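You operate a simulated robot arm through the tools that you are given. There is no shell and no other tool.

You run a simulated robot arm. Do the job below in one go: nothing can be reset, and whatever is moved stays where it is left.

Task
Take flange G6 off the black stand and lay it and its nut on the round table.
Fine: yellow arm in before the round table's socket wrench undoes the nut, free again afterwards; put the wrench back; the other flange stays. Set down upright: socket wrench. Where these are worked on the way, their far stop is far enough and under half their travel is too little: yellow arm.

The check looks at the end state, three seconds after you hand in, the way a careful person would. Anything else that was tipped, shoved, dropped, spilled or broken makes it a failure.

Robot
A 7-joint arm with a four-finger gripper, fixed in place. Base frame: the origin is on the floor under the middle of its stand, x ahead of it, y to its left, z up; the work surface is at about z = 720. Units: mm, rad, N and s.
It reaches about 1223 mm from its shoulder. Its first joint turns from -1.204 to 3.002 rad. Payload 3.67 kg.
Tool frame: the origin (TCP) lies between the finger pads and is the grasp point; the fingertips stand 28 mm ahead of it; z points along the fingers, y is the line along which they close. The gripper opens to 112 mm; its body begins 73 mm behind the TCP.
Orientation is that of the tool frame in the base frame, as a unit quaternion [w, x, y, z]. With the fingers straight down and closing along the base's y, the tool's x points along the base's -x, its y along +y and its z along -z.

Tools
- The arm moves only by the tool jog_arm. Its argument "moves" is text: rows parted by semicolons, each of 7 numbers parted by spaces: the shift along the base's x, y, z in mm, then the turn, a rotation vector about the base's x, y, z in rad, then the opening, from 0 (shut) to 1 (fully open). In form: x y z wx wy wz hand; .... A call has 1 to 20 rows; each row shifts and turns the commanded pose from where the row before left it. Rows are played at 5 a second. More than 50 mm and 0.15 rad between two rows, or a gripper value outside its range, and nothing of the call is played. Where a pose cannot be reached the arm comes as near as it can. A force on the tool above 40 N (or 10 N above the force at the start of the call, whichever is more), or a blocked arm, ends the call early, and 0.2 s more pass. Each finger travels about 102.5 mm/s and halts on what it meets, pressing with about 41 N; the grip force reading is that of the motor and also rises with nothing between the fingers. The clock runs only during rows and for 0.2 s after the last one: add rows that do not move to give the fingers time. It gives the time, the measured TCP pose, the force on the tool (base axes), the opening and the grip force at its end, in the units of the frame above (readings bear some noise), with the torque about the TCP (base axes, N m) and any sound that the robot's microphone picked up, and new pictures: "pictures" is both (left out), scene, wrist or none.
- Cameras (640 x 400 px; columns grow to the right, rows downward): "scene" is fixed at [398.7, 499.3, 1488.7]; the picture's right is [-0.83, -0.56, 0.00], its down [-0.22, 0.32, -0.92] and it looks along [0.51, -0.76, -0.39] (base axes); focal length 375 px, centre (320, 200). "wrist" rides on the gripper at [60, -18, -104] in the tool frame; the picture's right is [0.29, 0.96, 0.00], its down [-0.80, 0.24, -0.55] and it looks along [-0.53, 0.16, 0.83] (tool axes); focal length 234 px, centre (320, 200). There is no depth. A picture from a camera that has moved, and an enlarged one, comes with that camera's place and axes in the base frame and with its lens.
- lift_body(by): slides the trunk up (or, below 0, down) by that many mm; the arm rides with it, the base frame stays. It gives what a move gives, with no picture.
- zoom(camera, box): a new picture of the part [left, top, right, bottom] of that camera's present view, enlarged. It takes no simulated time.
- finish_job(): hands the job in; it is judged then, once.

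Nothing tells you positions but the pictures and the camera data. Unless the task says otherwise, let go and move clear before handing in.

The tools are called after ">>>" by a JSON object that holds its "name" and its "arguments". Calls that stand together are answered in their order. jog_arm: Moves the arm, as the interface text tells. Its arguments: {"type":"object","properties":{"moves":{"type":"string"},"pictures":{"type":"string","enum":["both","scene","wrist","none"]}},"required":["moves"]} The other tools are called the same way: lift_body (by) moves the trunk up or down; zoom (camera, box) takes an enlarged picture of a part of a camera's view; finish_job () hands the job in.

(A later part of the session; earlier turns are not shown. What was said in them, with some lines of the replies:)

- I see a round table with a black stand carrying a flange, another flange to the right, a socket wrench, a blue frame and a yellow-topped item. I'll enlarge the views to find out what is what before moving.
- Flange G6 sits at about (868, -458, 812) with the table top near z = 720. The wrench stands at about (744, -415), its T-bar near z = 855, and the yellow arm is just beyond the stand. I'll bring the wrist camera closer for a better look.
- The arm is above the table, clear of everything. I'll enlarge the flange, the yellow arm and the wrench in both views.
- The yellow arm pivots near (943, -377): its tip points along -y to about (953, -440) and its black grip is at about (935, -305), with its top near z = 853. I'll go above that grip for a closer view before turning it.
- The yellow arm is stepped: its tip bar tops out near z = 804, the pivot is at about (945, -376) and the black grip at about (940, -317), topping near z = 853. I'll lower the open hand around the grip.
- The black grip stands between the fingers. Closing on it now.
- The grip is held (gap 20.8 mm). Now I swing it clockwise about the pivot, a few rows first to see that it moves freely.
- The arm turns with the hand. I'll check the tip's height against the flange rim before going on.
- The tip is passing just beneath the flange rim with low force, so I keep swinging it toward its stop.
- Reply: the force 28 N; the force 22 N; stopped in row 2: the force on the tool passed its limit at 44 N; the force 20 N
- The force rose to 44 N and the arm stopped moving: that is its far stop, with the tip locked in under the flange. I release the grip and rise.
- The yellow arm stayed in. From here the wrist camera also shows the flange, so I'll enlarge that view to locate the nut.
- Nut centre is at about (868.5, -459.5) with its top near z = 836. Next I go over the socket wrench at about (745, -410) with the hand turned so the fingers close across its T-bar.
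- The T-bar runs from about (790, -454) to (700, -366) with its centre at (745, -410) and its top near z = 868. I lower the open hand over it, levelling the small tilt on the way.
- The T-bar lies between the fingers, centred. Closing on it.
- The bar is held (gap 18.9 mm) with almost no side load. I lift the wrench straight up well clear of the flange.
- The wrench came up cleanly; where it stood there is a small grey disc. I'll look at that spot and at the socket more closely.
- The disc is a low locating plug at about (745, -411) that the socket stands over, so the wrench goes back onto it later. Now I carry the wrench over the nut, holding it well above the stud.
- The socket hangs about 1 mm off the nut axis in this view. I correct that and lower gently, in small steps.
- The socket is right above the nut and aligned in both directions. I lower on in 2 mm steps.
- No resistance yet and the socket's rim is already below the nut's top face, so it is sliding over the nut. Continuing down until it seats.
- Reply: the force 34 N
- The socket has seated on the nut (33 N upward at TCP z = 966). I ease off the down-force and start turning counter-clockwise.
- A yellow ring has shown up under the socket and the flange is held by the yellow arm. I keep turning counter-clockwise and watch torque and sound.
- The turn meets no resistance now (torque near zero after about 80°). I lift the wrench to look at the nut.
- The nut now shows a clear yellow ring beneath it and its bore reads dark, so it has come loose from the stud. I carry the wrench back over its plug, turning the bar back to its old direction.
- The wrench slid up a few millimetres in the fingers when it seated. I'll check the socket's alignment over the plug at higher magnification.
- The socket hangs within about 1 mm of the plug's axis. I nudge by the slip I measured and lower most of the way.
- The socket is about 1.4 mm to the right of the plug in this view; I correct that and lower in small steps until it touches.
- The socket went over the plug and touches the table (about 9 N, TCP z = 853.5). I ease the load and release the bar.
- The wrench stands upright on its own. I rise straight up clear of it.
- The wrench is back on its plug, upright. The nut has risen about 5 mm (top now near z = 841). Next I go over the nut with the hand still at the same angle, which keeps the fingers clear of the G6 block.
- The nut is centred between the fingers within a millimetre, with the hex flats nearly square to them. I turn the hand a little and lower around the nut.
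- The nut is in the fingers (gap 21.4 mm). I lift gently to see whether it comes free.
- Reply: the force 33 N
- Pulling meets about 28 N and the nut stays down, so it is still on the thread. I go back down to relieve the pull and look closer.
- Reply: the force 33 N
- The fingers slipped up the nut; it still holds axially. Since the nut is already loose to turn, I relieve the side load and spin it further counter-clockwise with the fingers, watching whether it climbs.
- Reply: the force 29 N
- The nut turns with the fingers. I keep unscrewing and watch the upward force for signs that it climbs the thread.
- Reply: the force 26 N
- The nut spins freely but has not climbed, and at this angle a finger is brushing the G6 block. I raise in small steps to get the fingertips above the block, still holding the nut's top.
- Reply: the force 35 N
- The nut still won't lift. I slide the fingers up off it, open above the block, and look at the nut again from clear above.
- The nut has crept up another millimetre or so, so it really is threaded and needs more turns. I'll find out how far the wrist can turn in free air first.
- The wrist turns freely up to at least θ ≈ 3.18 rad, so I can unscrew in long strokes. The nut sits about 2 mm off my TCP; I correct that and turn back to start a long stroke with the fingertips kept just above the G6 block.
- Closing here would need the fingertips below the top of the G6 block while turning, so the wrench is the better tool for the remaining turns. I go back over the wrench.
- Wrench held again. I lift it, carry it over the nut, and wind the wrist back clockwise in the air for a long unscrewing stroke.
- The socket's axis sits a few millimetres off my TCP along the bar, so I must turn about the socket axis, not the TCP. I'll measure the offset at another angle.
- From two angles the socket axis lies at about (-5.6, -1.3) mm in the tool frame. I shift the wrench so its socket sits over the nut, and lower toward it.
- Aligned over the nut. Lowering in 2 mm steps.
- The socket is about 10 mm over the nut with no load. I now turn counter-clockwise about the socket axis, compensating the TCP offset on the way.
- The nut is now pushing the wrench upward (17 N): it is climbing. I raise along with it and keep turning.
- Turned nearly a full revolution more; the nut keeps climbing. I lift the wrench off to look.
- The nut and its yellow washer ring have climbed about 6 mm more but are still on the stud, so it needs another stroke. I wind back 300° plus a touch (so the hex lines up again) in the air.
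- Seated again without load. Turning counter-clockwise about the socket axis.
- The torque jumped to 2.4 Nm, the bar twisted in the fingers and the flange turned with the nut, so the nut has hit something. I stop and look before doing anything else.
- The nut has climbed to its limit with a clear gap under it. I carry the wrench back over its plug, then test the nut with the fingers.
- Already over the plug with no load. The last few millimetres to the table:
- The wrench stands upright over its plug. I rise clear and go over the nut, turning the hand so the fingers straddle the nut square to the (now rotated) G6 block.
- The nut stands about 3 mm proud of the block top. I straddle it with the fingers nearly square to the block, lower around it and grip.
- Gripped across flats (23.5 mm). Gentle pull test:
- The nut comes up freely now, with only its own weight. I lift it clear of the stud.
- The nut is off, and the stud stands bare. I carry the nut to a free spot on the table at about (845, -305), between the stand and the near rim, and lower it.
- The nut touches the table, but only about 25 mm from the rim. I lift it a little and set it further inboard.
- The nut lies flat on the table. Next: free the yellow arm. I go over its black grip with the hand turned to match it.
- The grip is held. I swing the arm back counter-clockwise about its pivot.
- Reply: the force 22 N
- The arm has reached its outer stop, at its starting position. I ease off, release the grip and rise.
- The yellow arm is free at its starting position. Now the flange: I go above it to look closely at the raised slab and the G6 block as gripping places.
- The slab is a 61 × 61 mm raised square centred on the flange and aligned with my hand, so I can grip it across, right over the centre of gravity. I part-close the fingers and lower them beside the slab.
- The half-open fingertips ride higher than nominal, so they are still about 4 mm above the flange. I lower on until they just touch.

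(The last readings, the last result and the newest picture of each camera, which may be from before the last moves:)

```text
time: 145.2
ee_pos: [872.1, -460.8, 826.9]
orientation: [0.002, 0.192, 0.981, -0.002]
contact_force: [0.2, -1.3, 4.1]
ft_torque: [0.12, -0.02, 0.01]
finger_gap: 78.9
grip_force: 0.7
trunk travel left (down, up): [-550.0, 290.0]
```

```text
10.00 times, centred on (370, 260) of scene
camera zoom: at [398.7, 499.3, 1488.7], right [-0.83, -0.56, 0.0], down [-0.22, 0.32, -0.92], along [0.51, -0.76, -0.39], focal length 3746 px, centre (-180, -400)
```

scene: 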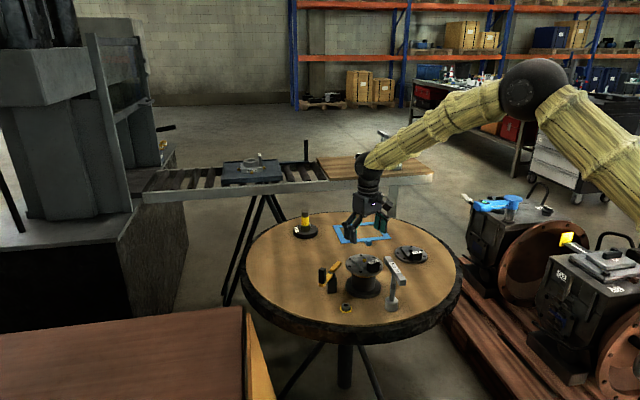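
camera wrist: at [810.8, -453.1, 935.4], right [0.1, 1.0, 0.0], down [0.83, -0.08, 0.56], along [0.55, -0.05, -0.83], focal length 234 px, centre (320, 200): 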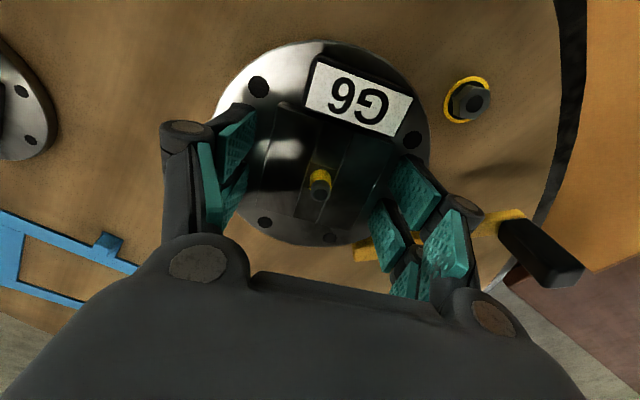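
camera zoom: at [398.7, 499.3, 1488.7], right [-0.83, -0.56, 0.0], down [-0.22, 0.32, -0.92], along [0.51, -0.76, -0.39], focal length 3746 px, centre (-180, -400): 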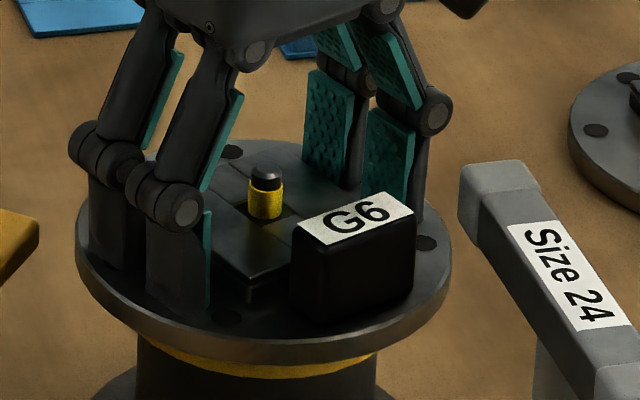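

Touched the flange top. I raise 2.5 mm (the tips sink a little as they close) and close on the slab.

>>> {"name": "jog_arm", "arguments": {"moves": "0 0 2.5 0 0 0 0.7; 0 0 0 0 0 0 0.62; 0 0 0 0 0 0 0.5; 0 0 0 0 0 0 0.3; 0 0 0 0 0 0 0; 0 0 0 0 0 0 0", "pictures": "wrist"}}

>>> {"name": "zoom", "arguments": {"camera": "scene", "box": [345, 240, 395, 280]}}

>>> {"name": "zoom", "arguments": {"camera": "wrist", "box": [200, 60, 440, 260]}}

```text
time: 146.6
ee_pos: [873.7, -460.5, 831.4]
orientation: [0.003, 0.193, 0.981, -0.001]
contact_force: [6.0, -2.3, 16.3]
ft_torque: [0.33, 0.05, -0.03]
finger_gap: 59.7
grip_force: 40.4
trunk travel left (down, up): [-550.0, 290.0]
camera wrist: at [810.6, -452.8, 934.1], right [0.1, 1.0, 0.0], down [0.83, -0.08, 0.56], along [0.55, -0.06, -0.83], focal length 234 px, centre (320, 200)
```

wrist: 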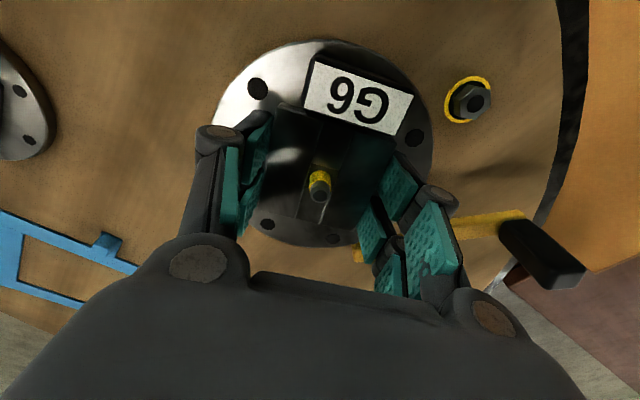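

```text
10.00 times, centred on (370, 260) of scene
camera zoom: at [398.7, 499.3, 1488.7], right [-0.83, -0.56, 0.0], down [-0.22, 0.32, -0.92], along [0.51, -0.76, -0.39], focal length 3746 px, centre (-180, -400)
```

zoom: 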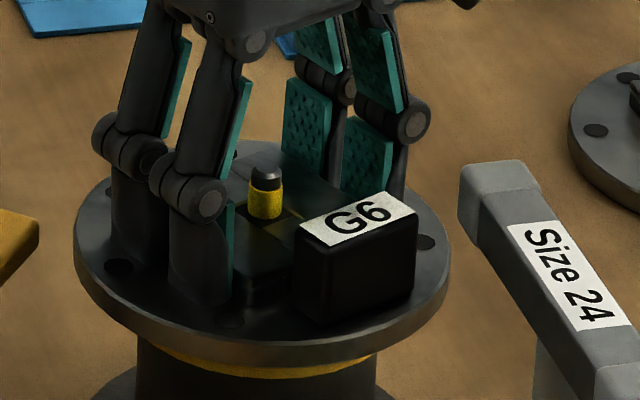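

```text
2.00 times, centred on (320, 160) of wrist
camera zoom: at [810.6, -452.8, 934.1], right [0.1, 1.0, 0.0], down [0.83, -0.08, 0.56], along [0.55, -0.06, -0.83], focal length 468 px, centre (320, 280)
```

zoom: 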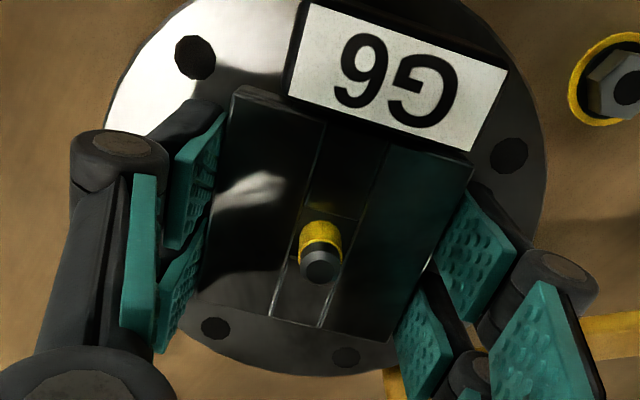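

The slab is gripped (gap 59.7 mm). I lift gently and watch the load.

>>> {"name": "jog_arm", "arguments": {"moves": "0 0 2 0 0 0 0; 0 0 2 0 0 0 0; 0 0 2 0 0 0 0; 0 0 2 0 0 0 0; 0 0 0 0 0 0 0", "pictures": "none"}}

>>> {"name": "zoom", "arguments": {"camera": "scene", "box": [345, 240, 395, 280]}}

```text
time: 147.8
ee_pos: [872.2, -460.8, 835.7]
orientation: [0.0, 0.191, 0.982, -0.002]
contact_force: [0.3, 0.8, -5.2]
ft_torque: [0.01, -0.05, 0.0]
finger_gap: 59.9
grip_force: 41.2
trunk travel left (down, up): [-550.0, 290.0]
```

```text
10.00 times, centred on (370, 260) of scene
camera zoom: at [398.7, 499.3, 1488.7], right [-0.83, -0.56, 0.0], down [-0.22, 0.32, -0.92], along [0.51, -0.76, -0.39], focal length 3746 px, centre (-180, -400)
```

zoom: 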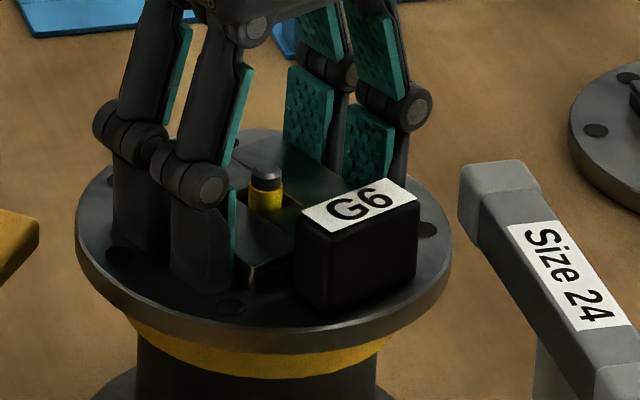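

The flange lifts level with a load of only about 5 N. Continuing straight up off the stud.

>>> {"name": "jog_arm", "arguments": {"moves": "0 0 5 0 0 0 0; 0 0 6 0 0 0 0; 0 0 8 0 0 0 0; 0 0 10 0 0 0 0; 0 0 12 0 0 0 0; 0 0 15 0 0 0 0; 0 0 15 0 0 0 0; 0 0 15 0 0 0 0; 0 0 0 0 0 0 0", "pictures": "both"}}

>>> {"name": "zoom", "arguments": {"camera": "scene", "box": [325, 210, 415, 300]}}

```text
time: 149.8
ee_pos: [873.2, -460.4, 921.3]
orientation: [-0.001, 0.192, 0.981, -0.001]
contact_force: [-0.1, -1.3, -5.8]
ft_torque: [-0.01, -0.06, -0.01]
finger_gap: 59.8
grip_force: 41.2
trunk travel left (down, up): [-550.0, 290.0]
camera wrist: at [811.4, -453.8, 1024.9], right [0.1, 1.0, 0.0], down [0.83, -0.08, 0.55], along [0.55, -0.05, -0.83], focal length 234 px, centre (320, 200)
```

scene: 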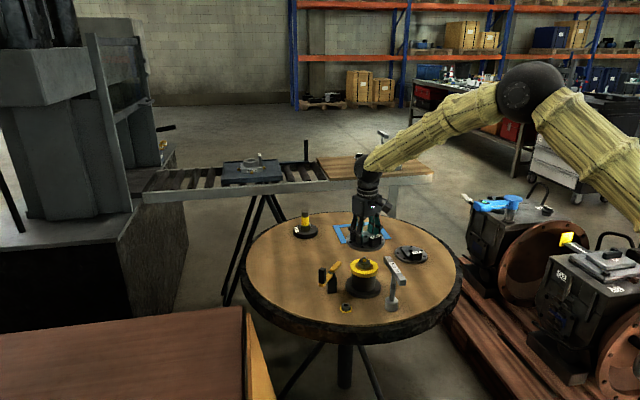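
wrist: 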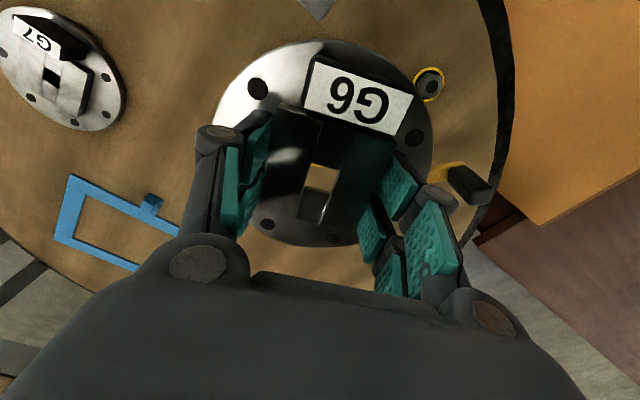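

```text
4.44 times, centred on (370, 255) of scene
camera zoom: at [398.7, 499.3, 1488.7], right [-0.83, -0.56, 0.0], down [-0.22, 0.32, -0.92], along [0.51, -0.76, -0.39], focal length 1665 px, centre (98, -44)
```

zoom: 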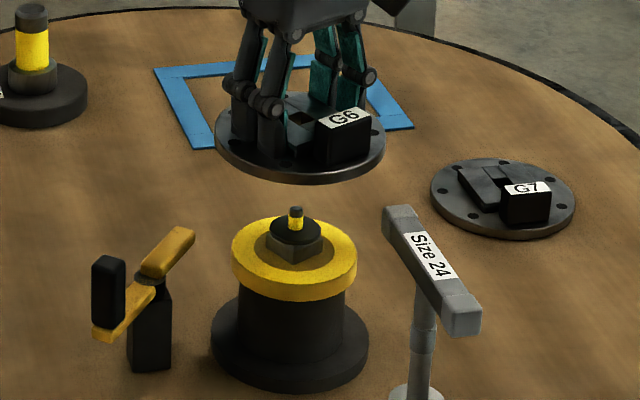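

The flange is off the stand and level. I carry it around the wrench to a clear spot at about (760, -575), between the stand, G7 and the rim.

>>> {"name": "jog_arm", "arguments": {"moves": "0 0 15 0 0 0 0; 0 -30 0 0 0 0 0; 0 -30 0 0 0 0 0; 0 -30 0 0 0 0 0; -5 -24.5 0 0 0 0 0; -27 0 0 0 0 0 0; -27 0 0 0 0 0 0; -27 0 0 0 0 0 0; -27 0 0 0 0 0 0; 0 0 -20 0 0 0 0; 0 0 0 0 0 0 0", "pictures": "both"}}

>>> {"name": "zoom", "arguments": {"camera": "scene", "box": [340, 190, 470, 310]}}

```text
time: 152.2
ee_pos: [759.1, -575.5, 918.6]
orientation: [0.0, 0.193, 0.981, -0.001]
contact_force: [-0.7, 0.4, -5.3]
ft_torque: [-0.02, -0.06, -0.01]
finger_gap: 59.9
grip_force: 40.8
trunk travel left (down, up): [-550.0, 290.0]
camera wrist: at [697.3, -568.0, 1021.8], right [0.1, 1.0, 0.0], down [0.83, -0.08, 0.56], along [0.55, -0.05, -0.83], focal length 234 px, centre (320, 200)
```

scene: 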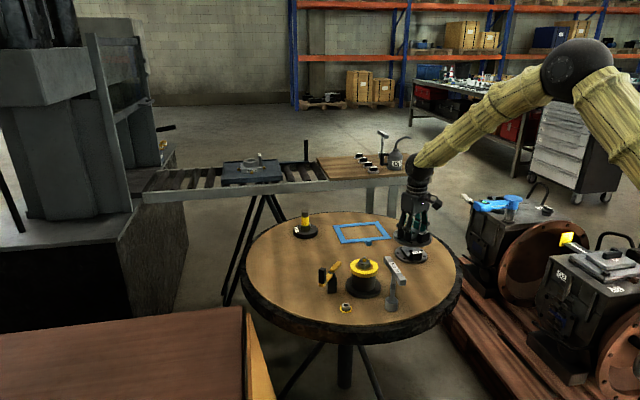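
wrist: 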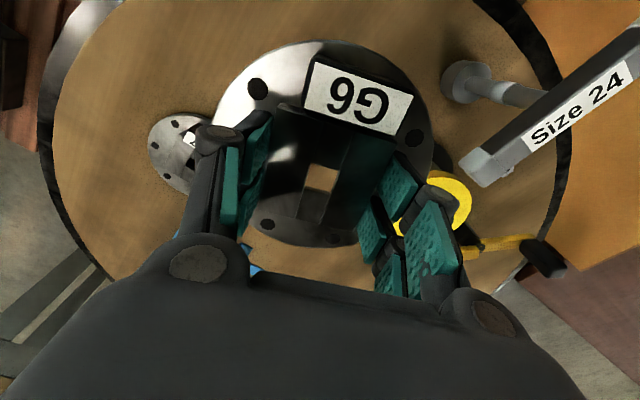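

```text
3.33 times, centred on (405, 250) of scene
camera zoom: at [398.7, 499.3, 1488.7], right [-0.83, -0.56, 0.0], down [-0.22, 0.32, -0.92], along [0.51, -0.76, -0.39], focal length 1249 px, centre (37, 33)
```

zoom: 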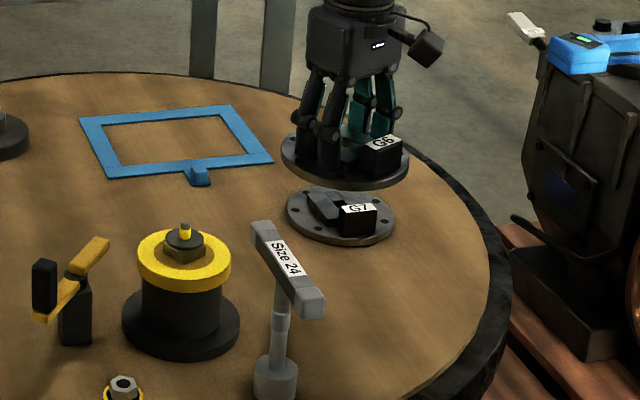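

>>> {"name": "jog_arm", "arguments": {"moves": "-17 5 -10 0 0 0 0; 0 0 -40 0 0 0 0; 0 0 -40 0 0 0 0; 0 0 -35 0 0 0 0; 0 0 -15 0 0 0 0; 0 0 0 0 0 0 0", "pictures": "both"}}

>>> {"name": "zoom", "arguments": {"camera": "scene", "box": [340, 200, 470, 310]}}

```text
time: 153.6
ee_pos: [742.7, -569.0, 777.6]
orientation: [0.001, 0.192, 0.981, 0.0]
contact_force: [-0.4, 0.0, -4.9]
ft_torque: [-0.03, -0.06, 0.02]
finger_gap: 59.8
grip_force: 41.1
trunk travel left (down, up): [-550.0, 290.0]
camera wrist: at [681.4, -562.6, 880.8], right [0.1, 1.0, 0.0], down [0.83, -0.08, 0.56], along [0.55, -0.05, -0.83], focal length 234 px, centre (320, 200)
```

scene: 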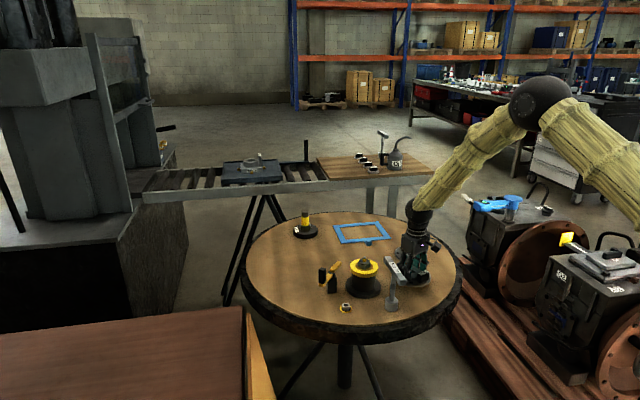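
wrist: 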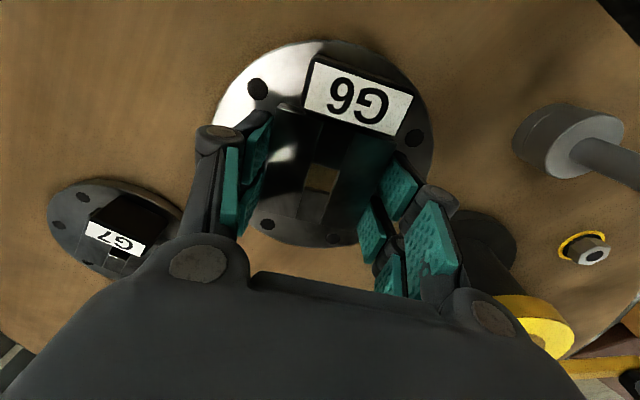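

```text
3.64 times, centred on (405, 255) of scene
camera zoom: at [398.7, 499.3, 1488.7], right [-0.83, -0.56, 0.0], down [-0.22, 0.32, -0.92], along [0.51, -0.76, -0.39], focal length 1362 px, centre (11, 0)
```

zoom: 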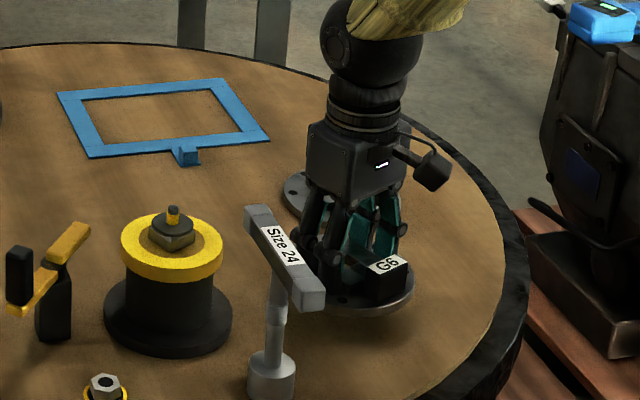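

>>> {"name": "jog_arm", "arguments": {"moves": "0 0 -8 0 0 0 0; 0 0 -5 0 0 0 0; 0 0 -3 0 0 0 0; 0 0 -2 0 0 0 0; 0 0 0 0 0 0 0", "pictures": "none"}}

>>> {"name": "zoom", "arguments": {"camera": "scene", "box": [380, 240, 440, 290]}}

```text
time: 154.8
ee_pos: [742.3, -570.8, 760.3]
orientation: [0.001, 0.192, 0.981, 0.0]
contact_force: [-0.7, 0.5, -6.1]
ft_torque: [-0.01, -0.08, 0.0]
finger_gap: 59.7
grip_force: 41.3
trunk travel left (down, up): [-550.0, 290.0]
```

```text
8.00 times, centred on (410, 265) of scene
camera zoom: at [398.7, 499.3, 1488.7], right [-0.83, -0.56, 0.0], down [-0.22, 0.32, -0.92], along [0.51, -0.76, -0.39], focal length 2997 px, centre (-400, -320)
```

zoom: 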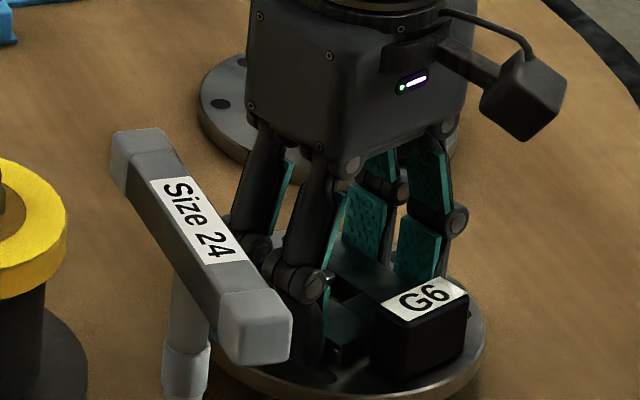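

>>> {"name": "jog_arm", "arguments": {"moves": "0 0 -1.5 0 0 0 0; 0 0 -1.5 0 0 0 0; 0 0 -1.5 0 0 0 0; 0 0 -1 0 0 0 0; 0 0 0 0 0 0 0", "pictures": "none"}}

```text
time: 156.0
ee_pos: [743.8, -569.9, 753.9]
orientation: [0.001, 0.193, 0.981, -0.001]
contact_force: [0.2, 0.2, -5.4]
ft_torque: [-0.05, -0.08, 0.03]
finger_gap: 59.7
grip_force: 40.9
trunk travel left (down, up): [-550.0, 290.0]
```

>>> {"name": "jog_arm", "arguments": {"moves": "0 0 -1 0 0 0 0; 0 0 -1 0 0 0 0; 0 0 -1 0 0 0 0; 0 0 0 0 0 0 0", "pictures": "none"}}

>>> {"name": "zoom", "arguments": {"camera": "scene", "box": [380, 250, 440, 300]}}

```text
time: 157.0
ee_pos: [742.4, -570.6, 750.5]
orientation: [0.0, 0.193, 0.981, -0.001]
contact_force: [-0.3, 0.5, -5.7]
ft_torque: [0.0, -0.06, -0.04]
finger_gap: 60.0
grip_force: 41.2
trunk travel left (down, up): [-550.0, 290.0]
```

```text
8.00 times, centred on (410, 275) of scene
camera zoom: at [398.7, 499.3, 1488.7], right [-0.83, -0.56, 0.0], down [-0.22, 0.32, -0.92], along [0.51, -0.76, -0.39], focal length 2997 px, centre (-400, -400)
```

zoom: 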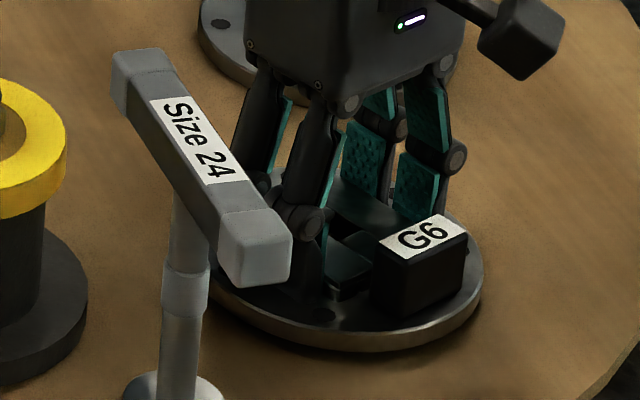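

>>> {"name": "jog_arm", "arguments": {"moves": "0 0 -1 0 0 0 0; 0 0 -1 0 0 0 0; 0 0 -1 0 0 0 0; 0 0 0 0 0 0 0", "pictures": "none"}}

>>> {"name": "zoom", "arguments": {"camera": "scene", "box": [380, 250, 440, 300]}}

```text
time: 158.0
ee_pos: [742.7, -571.0, 747.8]
orientation: [0.001, 0.192, 0.981, -0.001]
contact_force: [-0.2, 0.3, -5.8]
ft_torque: [0.01, -0.03, -0.02]
finger_gap: 59.7
grip_force: 40.9
trunk travel left (down, up): [-550.0, 290.0]
```

```text
8.00 times, centred on (410, 275) of scene
camera zoom: at [398.7, 499.3, 1488.7], right [-0.83, -0.56, 0.0], down [-0.22, 0.32, -0.92], along [0.51, -0.76, -0.39], focal length 2997 px, centre (-400, -400)
```

zoom: 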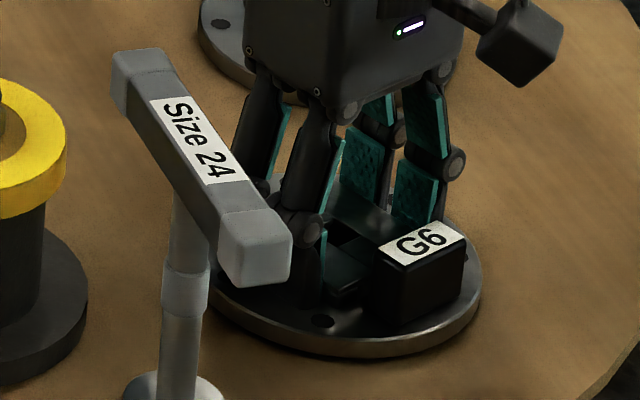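

>>> {"name": "jog_arm", "arguments": {"moves": "0 0 -1 0 0 0 0; 0 0 -1 0 0 0 0; 0 0 0 0 0 0 0", "pictures": "none"}}

>>> {"name": "zoom", "arguments": {"camera": "scene", "box": [380, 250, 440, 300]}}

```text
time: 158.8
ee_pos: [741.7, -570.9, 747.0]
orientation: [0.001, 0.192, 0.981, -0.001]
contact_force: [-0.4, -0.2, -5.4]
ft_torque: [-0.06, -0.03, 0.03]
finger_gap: 59.7
grip_force: 40.8
trunk travel left (down, up): [-550.0, 290.0]
```

```text
8.00 times, centred on (410, 275) of scene
camera zoom: at [398.7, 499.3, 1488.7], right [-0.83, -0.56, 0.0], down [-0.22, 0.32, -0.92], along [0.51, -0.76, -0.39], focal length 2997 px, centre (-400, -400)
```

zoom: 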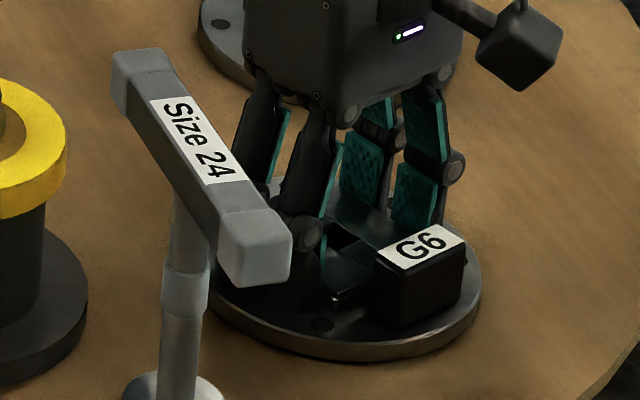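

>>> {"name": "jog_arm", "arguments": {"moves": "0 0 -1 0 0 0 0; 0 0 -1 0 0 0 0; 0 0 0 0 0 0 0", "pictures": "none"}}

>>> {"name": "zoom", "arguments": {"camera": "scene", "box": [380, 250, 440, 300]}}

```text
time: 159.6
ee_pos: [743.1, -570.0, 744.2]
orientation: [0.001, 0.193, 0.981, -0.001]
contact_force: [2.3, -4.0, 7.4]
ft_torque: [0.28, 0.16, 0.0]
finger_gap: 59.8
grip_force: 41.0
trunk travel left (down, up): [-550.0, 290.0]
```

```text
8.00 times, centred on (410, 275) of scene
camera zoom: at [398.7, 499.3, 1488.7], right [-0.83, -0.56, 0.0], down [-0.22, 0.32, -0.92], along [0.51, -0.76, -0.39], focal length 2997 px, centre (-400, -400)
```

zoom: 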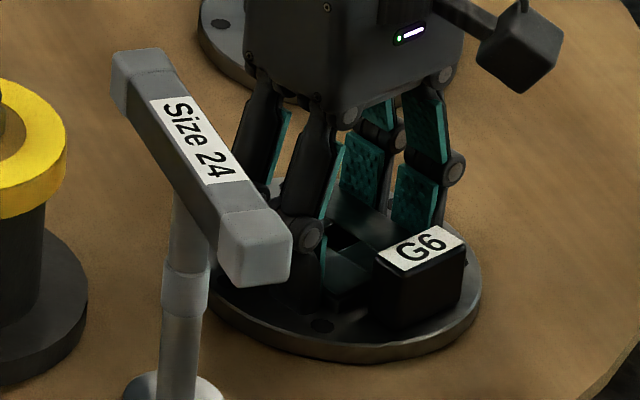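

The flange touches the table. I ease the load, open the fingers and rise.

>>> {"name": "jog_arm", "arguments": {"moves": "0 0 1.2 0 0 0 0; 0 0 0 0 0 0 0.6; 0 0 0 0 0 0 0.7; 0 0 0 0 0 0 0.7; 0 0 5 0 0 0 0.7; 0 0 15 0 0 0 0.7; 0 0 30 0 0 0 0.7; 0 0 40 0 0 0 0.7; 0 0 40 0 0 0 0.7; 0 0 40 0 0 0 0.7; 0 0 0 0 0 0 0.7", "pictures": "both"}}

>>> {"name": "zoom", "arguments": {"camera": "scene", "box": [340, 220, 470, 320]}}

```text
time: 162.0
ee_pos: [743.6, -570.3, 916.0]
orientation: [0.0, 0.193, 0.981, -0.001]
contact_force: [0.0, 0.5, -0.4]
ft_torque: [-0.01, -0.01, -0.01]
finger_gap: 78.2
grip_force: 0.0
trunk travel left (down, up): [-550.0, 290.0]
camera wrist: at [681.1, -562.9, 1018.2], right [0.1, 1.0, 0.0], down [0.83, -0.08, 0.55], along [0.55, -0.05, -0.83], focal length 234 px, centre (320, 200)
```

scene: 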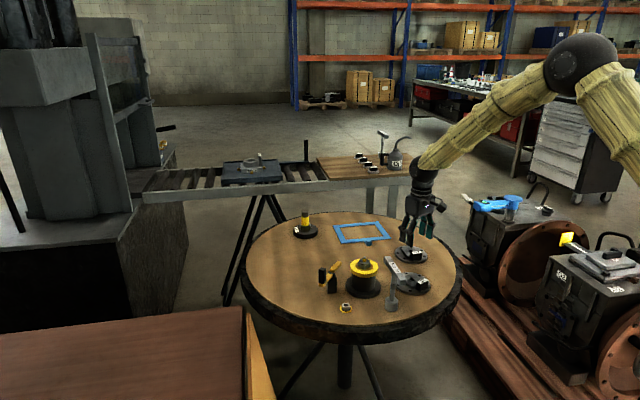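
wrist: 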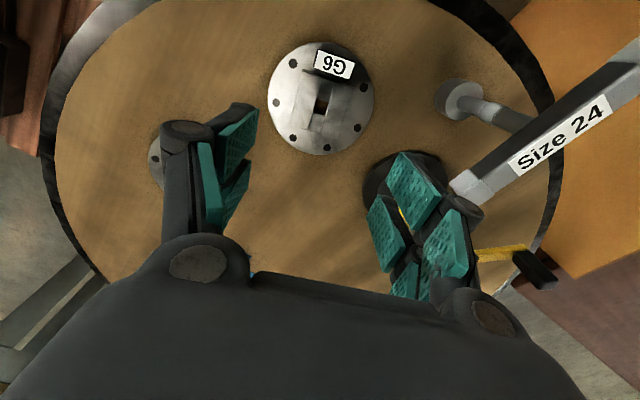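

```text
4.00 times, centred on (405, 270) of scene
camera zoom: at [398.7, 499.3, 1488.7], right [-0.83, -0.56, 0.0], down [-0.22, 0.32, -0.92], along [0.51, -0.76, -0.39], focal length 1498 px, centre (-20, -80)
```

zoom: 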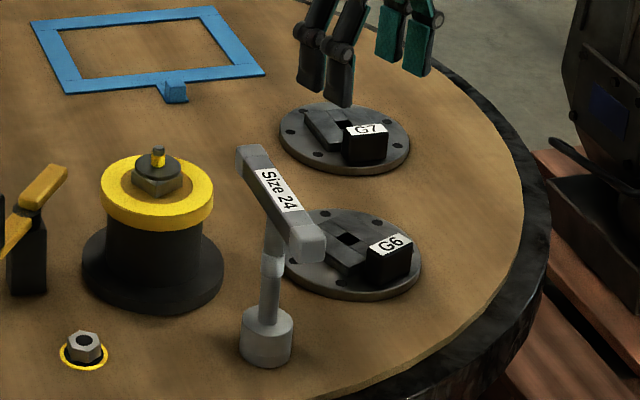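

Flange G6 lies flat on the table, clear of G7, the stand and the wrench. I move the arm well clear and check the whole table once more.

>>> {"name": "jog_arm", "arguments": {"moves": "0 0 40 0 0 0 0.7; -18 -9 32 0 0 0.055 0.7; -18 -9 32 0 0 0.055 0.8; -18 -9 30 0 0 0.055 0.9; -18 -9 30 0 0 0.055 1; -18 -9 30 0 0 0.055 1; -18 -9 20 0 0 0.055 1; -18 -7 0 0 0 0.055 1; 0 0 0 0 0 0 1", "pictures": "both"}}

>>> {"name": "zoom", "arguments": {"camera": "scene", "box": [240, 200, 470, 344]}}

>>> {"name": "zoom", "arguments": {"camera": "scene", "box": [310, 250, 440, 325]}}

>>> {"name": "zoom", "arguments": {"camera": "wrist", "box": [190, 60, 450, 280]}}

```text
time: 164.0
ee_pos: [616.9, -631.2, 1131.7]
orientation: [0.001, 0.001, 1.0, -0.001]
contact_force: [0.1, 0.2, -0.1]
ft_torque: [-0.04, 0.03, 0.03]
finger_gap: 111.8
grip_force: 0.1
trunk travel left (down, up): [-550.0, 290.0]
camera wrist: at [557.4, -647.2, 1233.0], right [-0.29, 0.96, 0.0], down [0.8, 0.24, 0.56], along [0.53, 0.16, -0.83], focal length 234 px, centre (320, 200)
```

scene: 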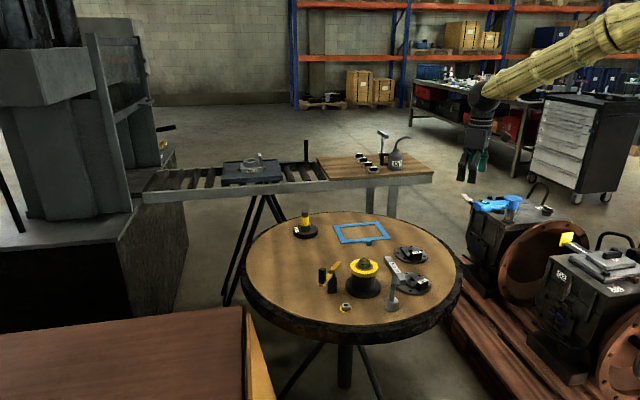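
wrist: 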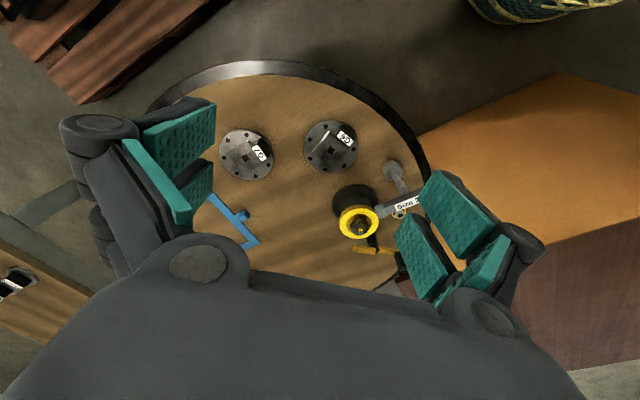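

```text
2.78 times, centred on (355, 272) of scene
camera zoom: at [398.7, 499.3, 1488.7], right [-0.83, -0.56, 0.0], down [-0.22, 0.32, -0.92], along [0.51, -0.76, -0.39], focal length 1041 px, centre (223, 0)
```

zoom: 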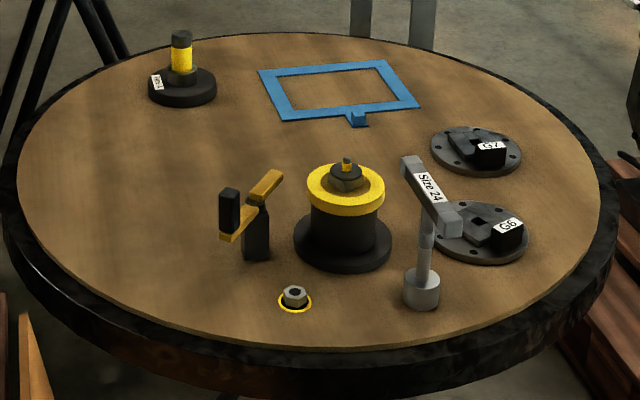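

```text
4.92 times, centred on (375, 288) of scene
camera zoom: at [398.7, 499.3, 1488.7], right [-0.83, -0.56, 0.0], down [-0.22, 0.32, -0.92], along [0.51, -0.76, -0.39], focal length 1844 px, centre (49, -231)
```

zoom: 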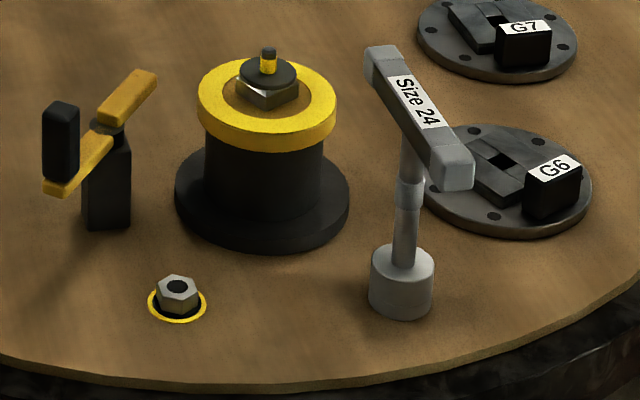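

```text
1.82 times, centred on (320, 170) of wrist
camera zoom: at [557.4, -647.2, 1233.0], right [-0.29, 0.96, 0.0], down [0.8, 0.24, 0.56], along [0.53, 0.16, -0.83], focal length 426 px, centre (320, 254)
```

zoom: 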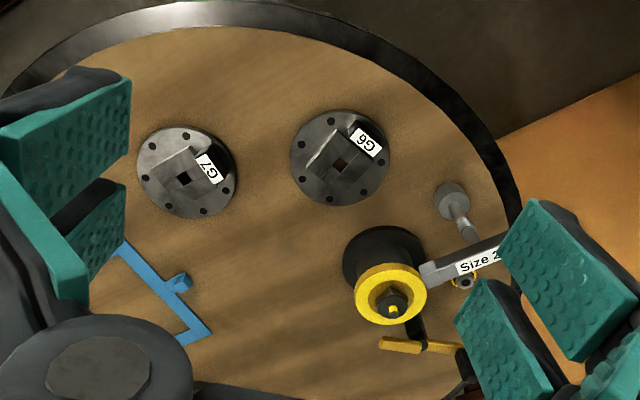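

Flange G6 and its nut lie on the round table and the wrench stands upright on its plug. The yellow arm is back at its free stop, and G7, the blue frame and the other items are where they started. The hand is open and clear, so I hand the job in.

>>> {"name": "finish_job", "arguments": {}}

```text
The job is handed in.
```

Flange G6 and its nut are off the black stand and lying flat on the round table. I handed the job in after a last look at the whole table, but I have not been told the result of the check.

- **Yellow arm:** I swung it in to its far stop before any undoing. I swung it back out to its starting stop once the nut was off.
- **Nut:** It took most of two turns to come off. Almost all of that was with the wrench and a little with the fingers, because the nut would not lift off early. It lies near (860, -333), about 55 mm in from the rim.
- **Flange turned once:** At the end of the last wrench stroke the nut ran out of thread. The flange turned with it by roughly 25° on the stand, even though the yellow arm was in. I saw no damage, and the flange came off straight.
- **Flange G6:** It lies near (742, -570), clear of G7, the stand and the wrench.
- **Wrench:** It is back upright on its plug, within a millimetre or two of where it stood.
- **Everything else:** G7, the blue frame and the other items look unmoved. The hand is open and clear of the table.
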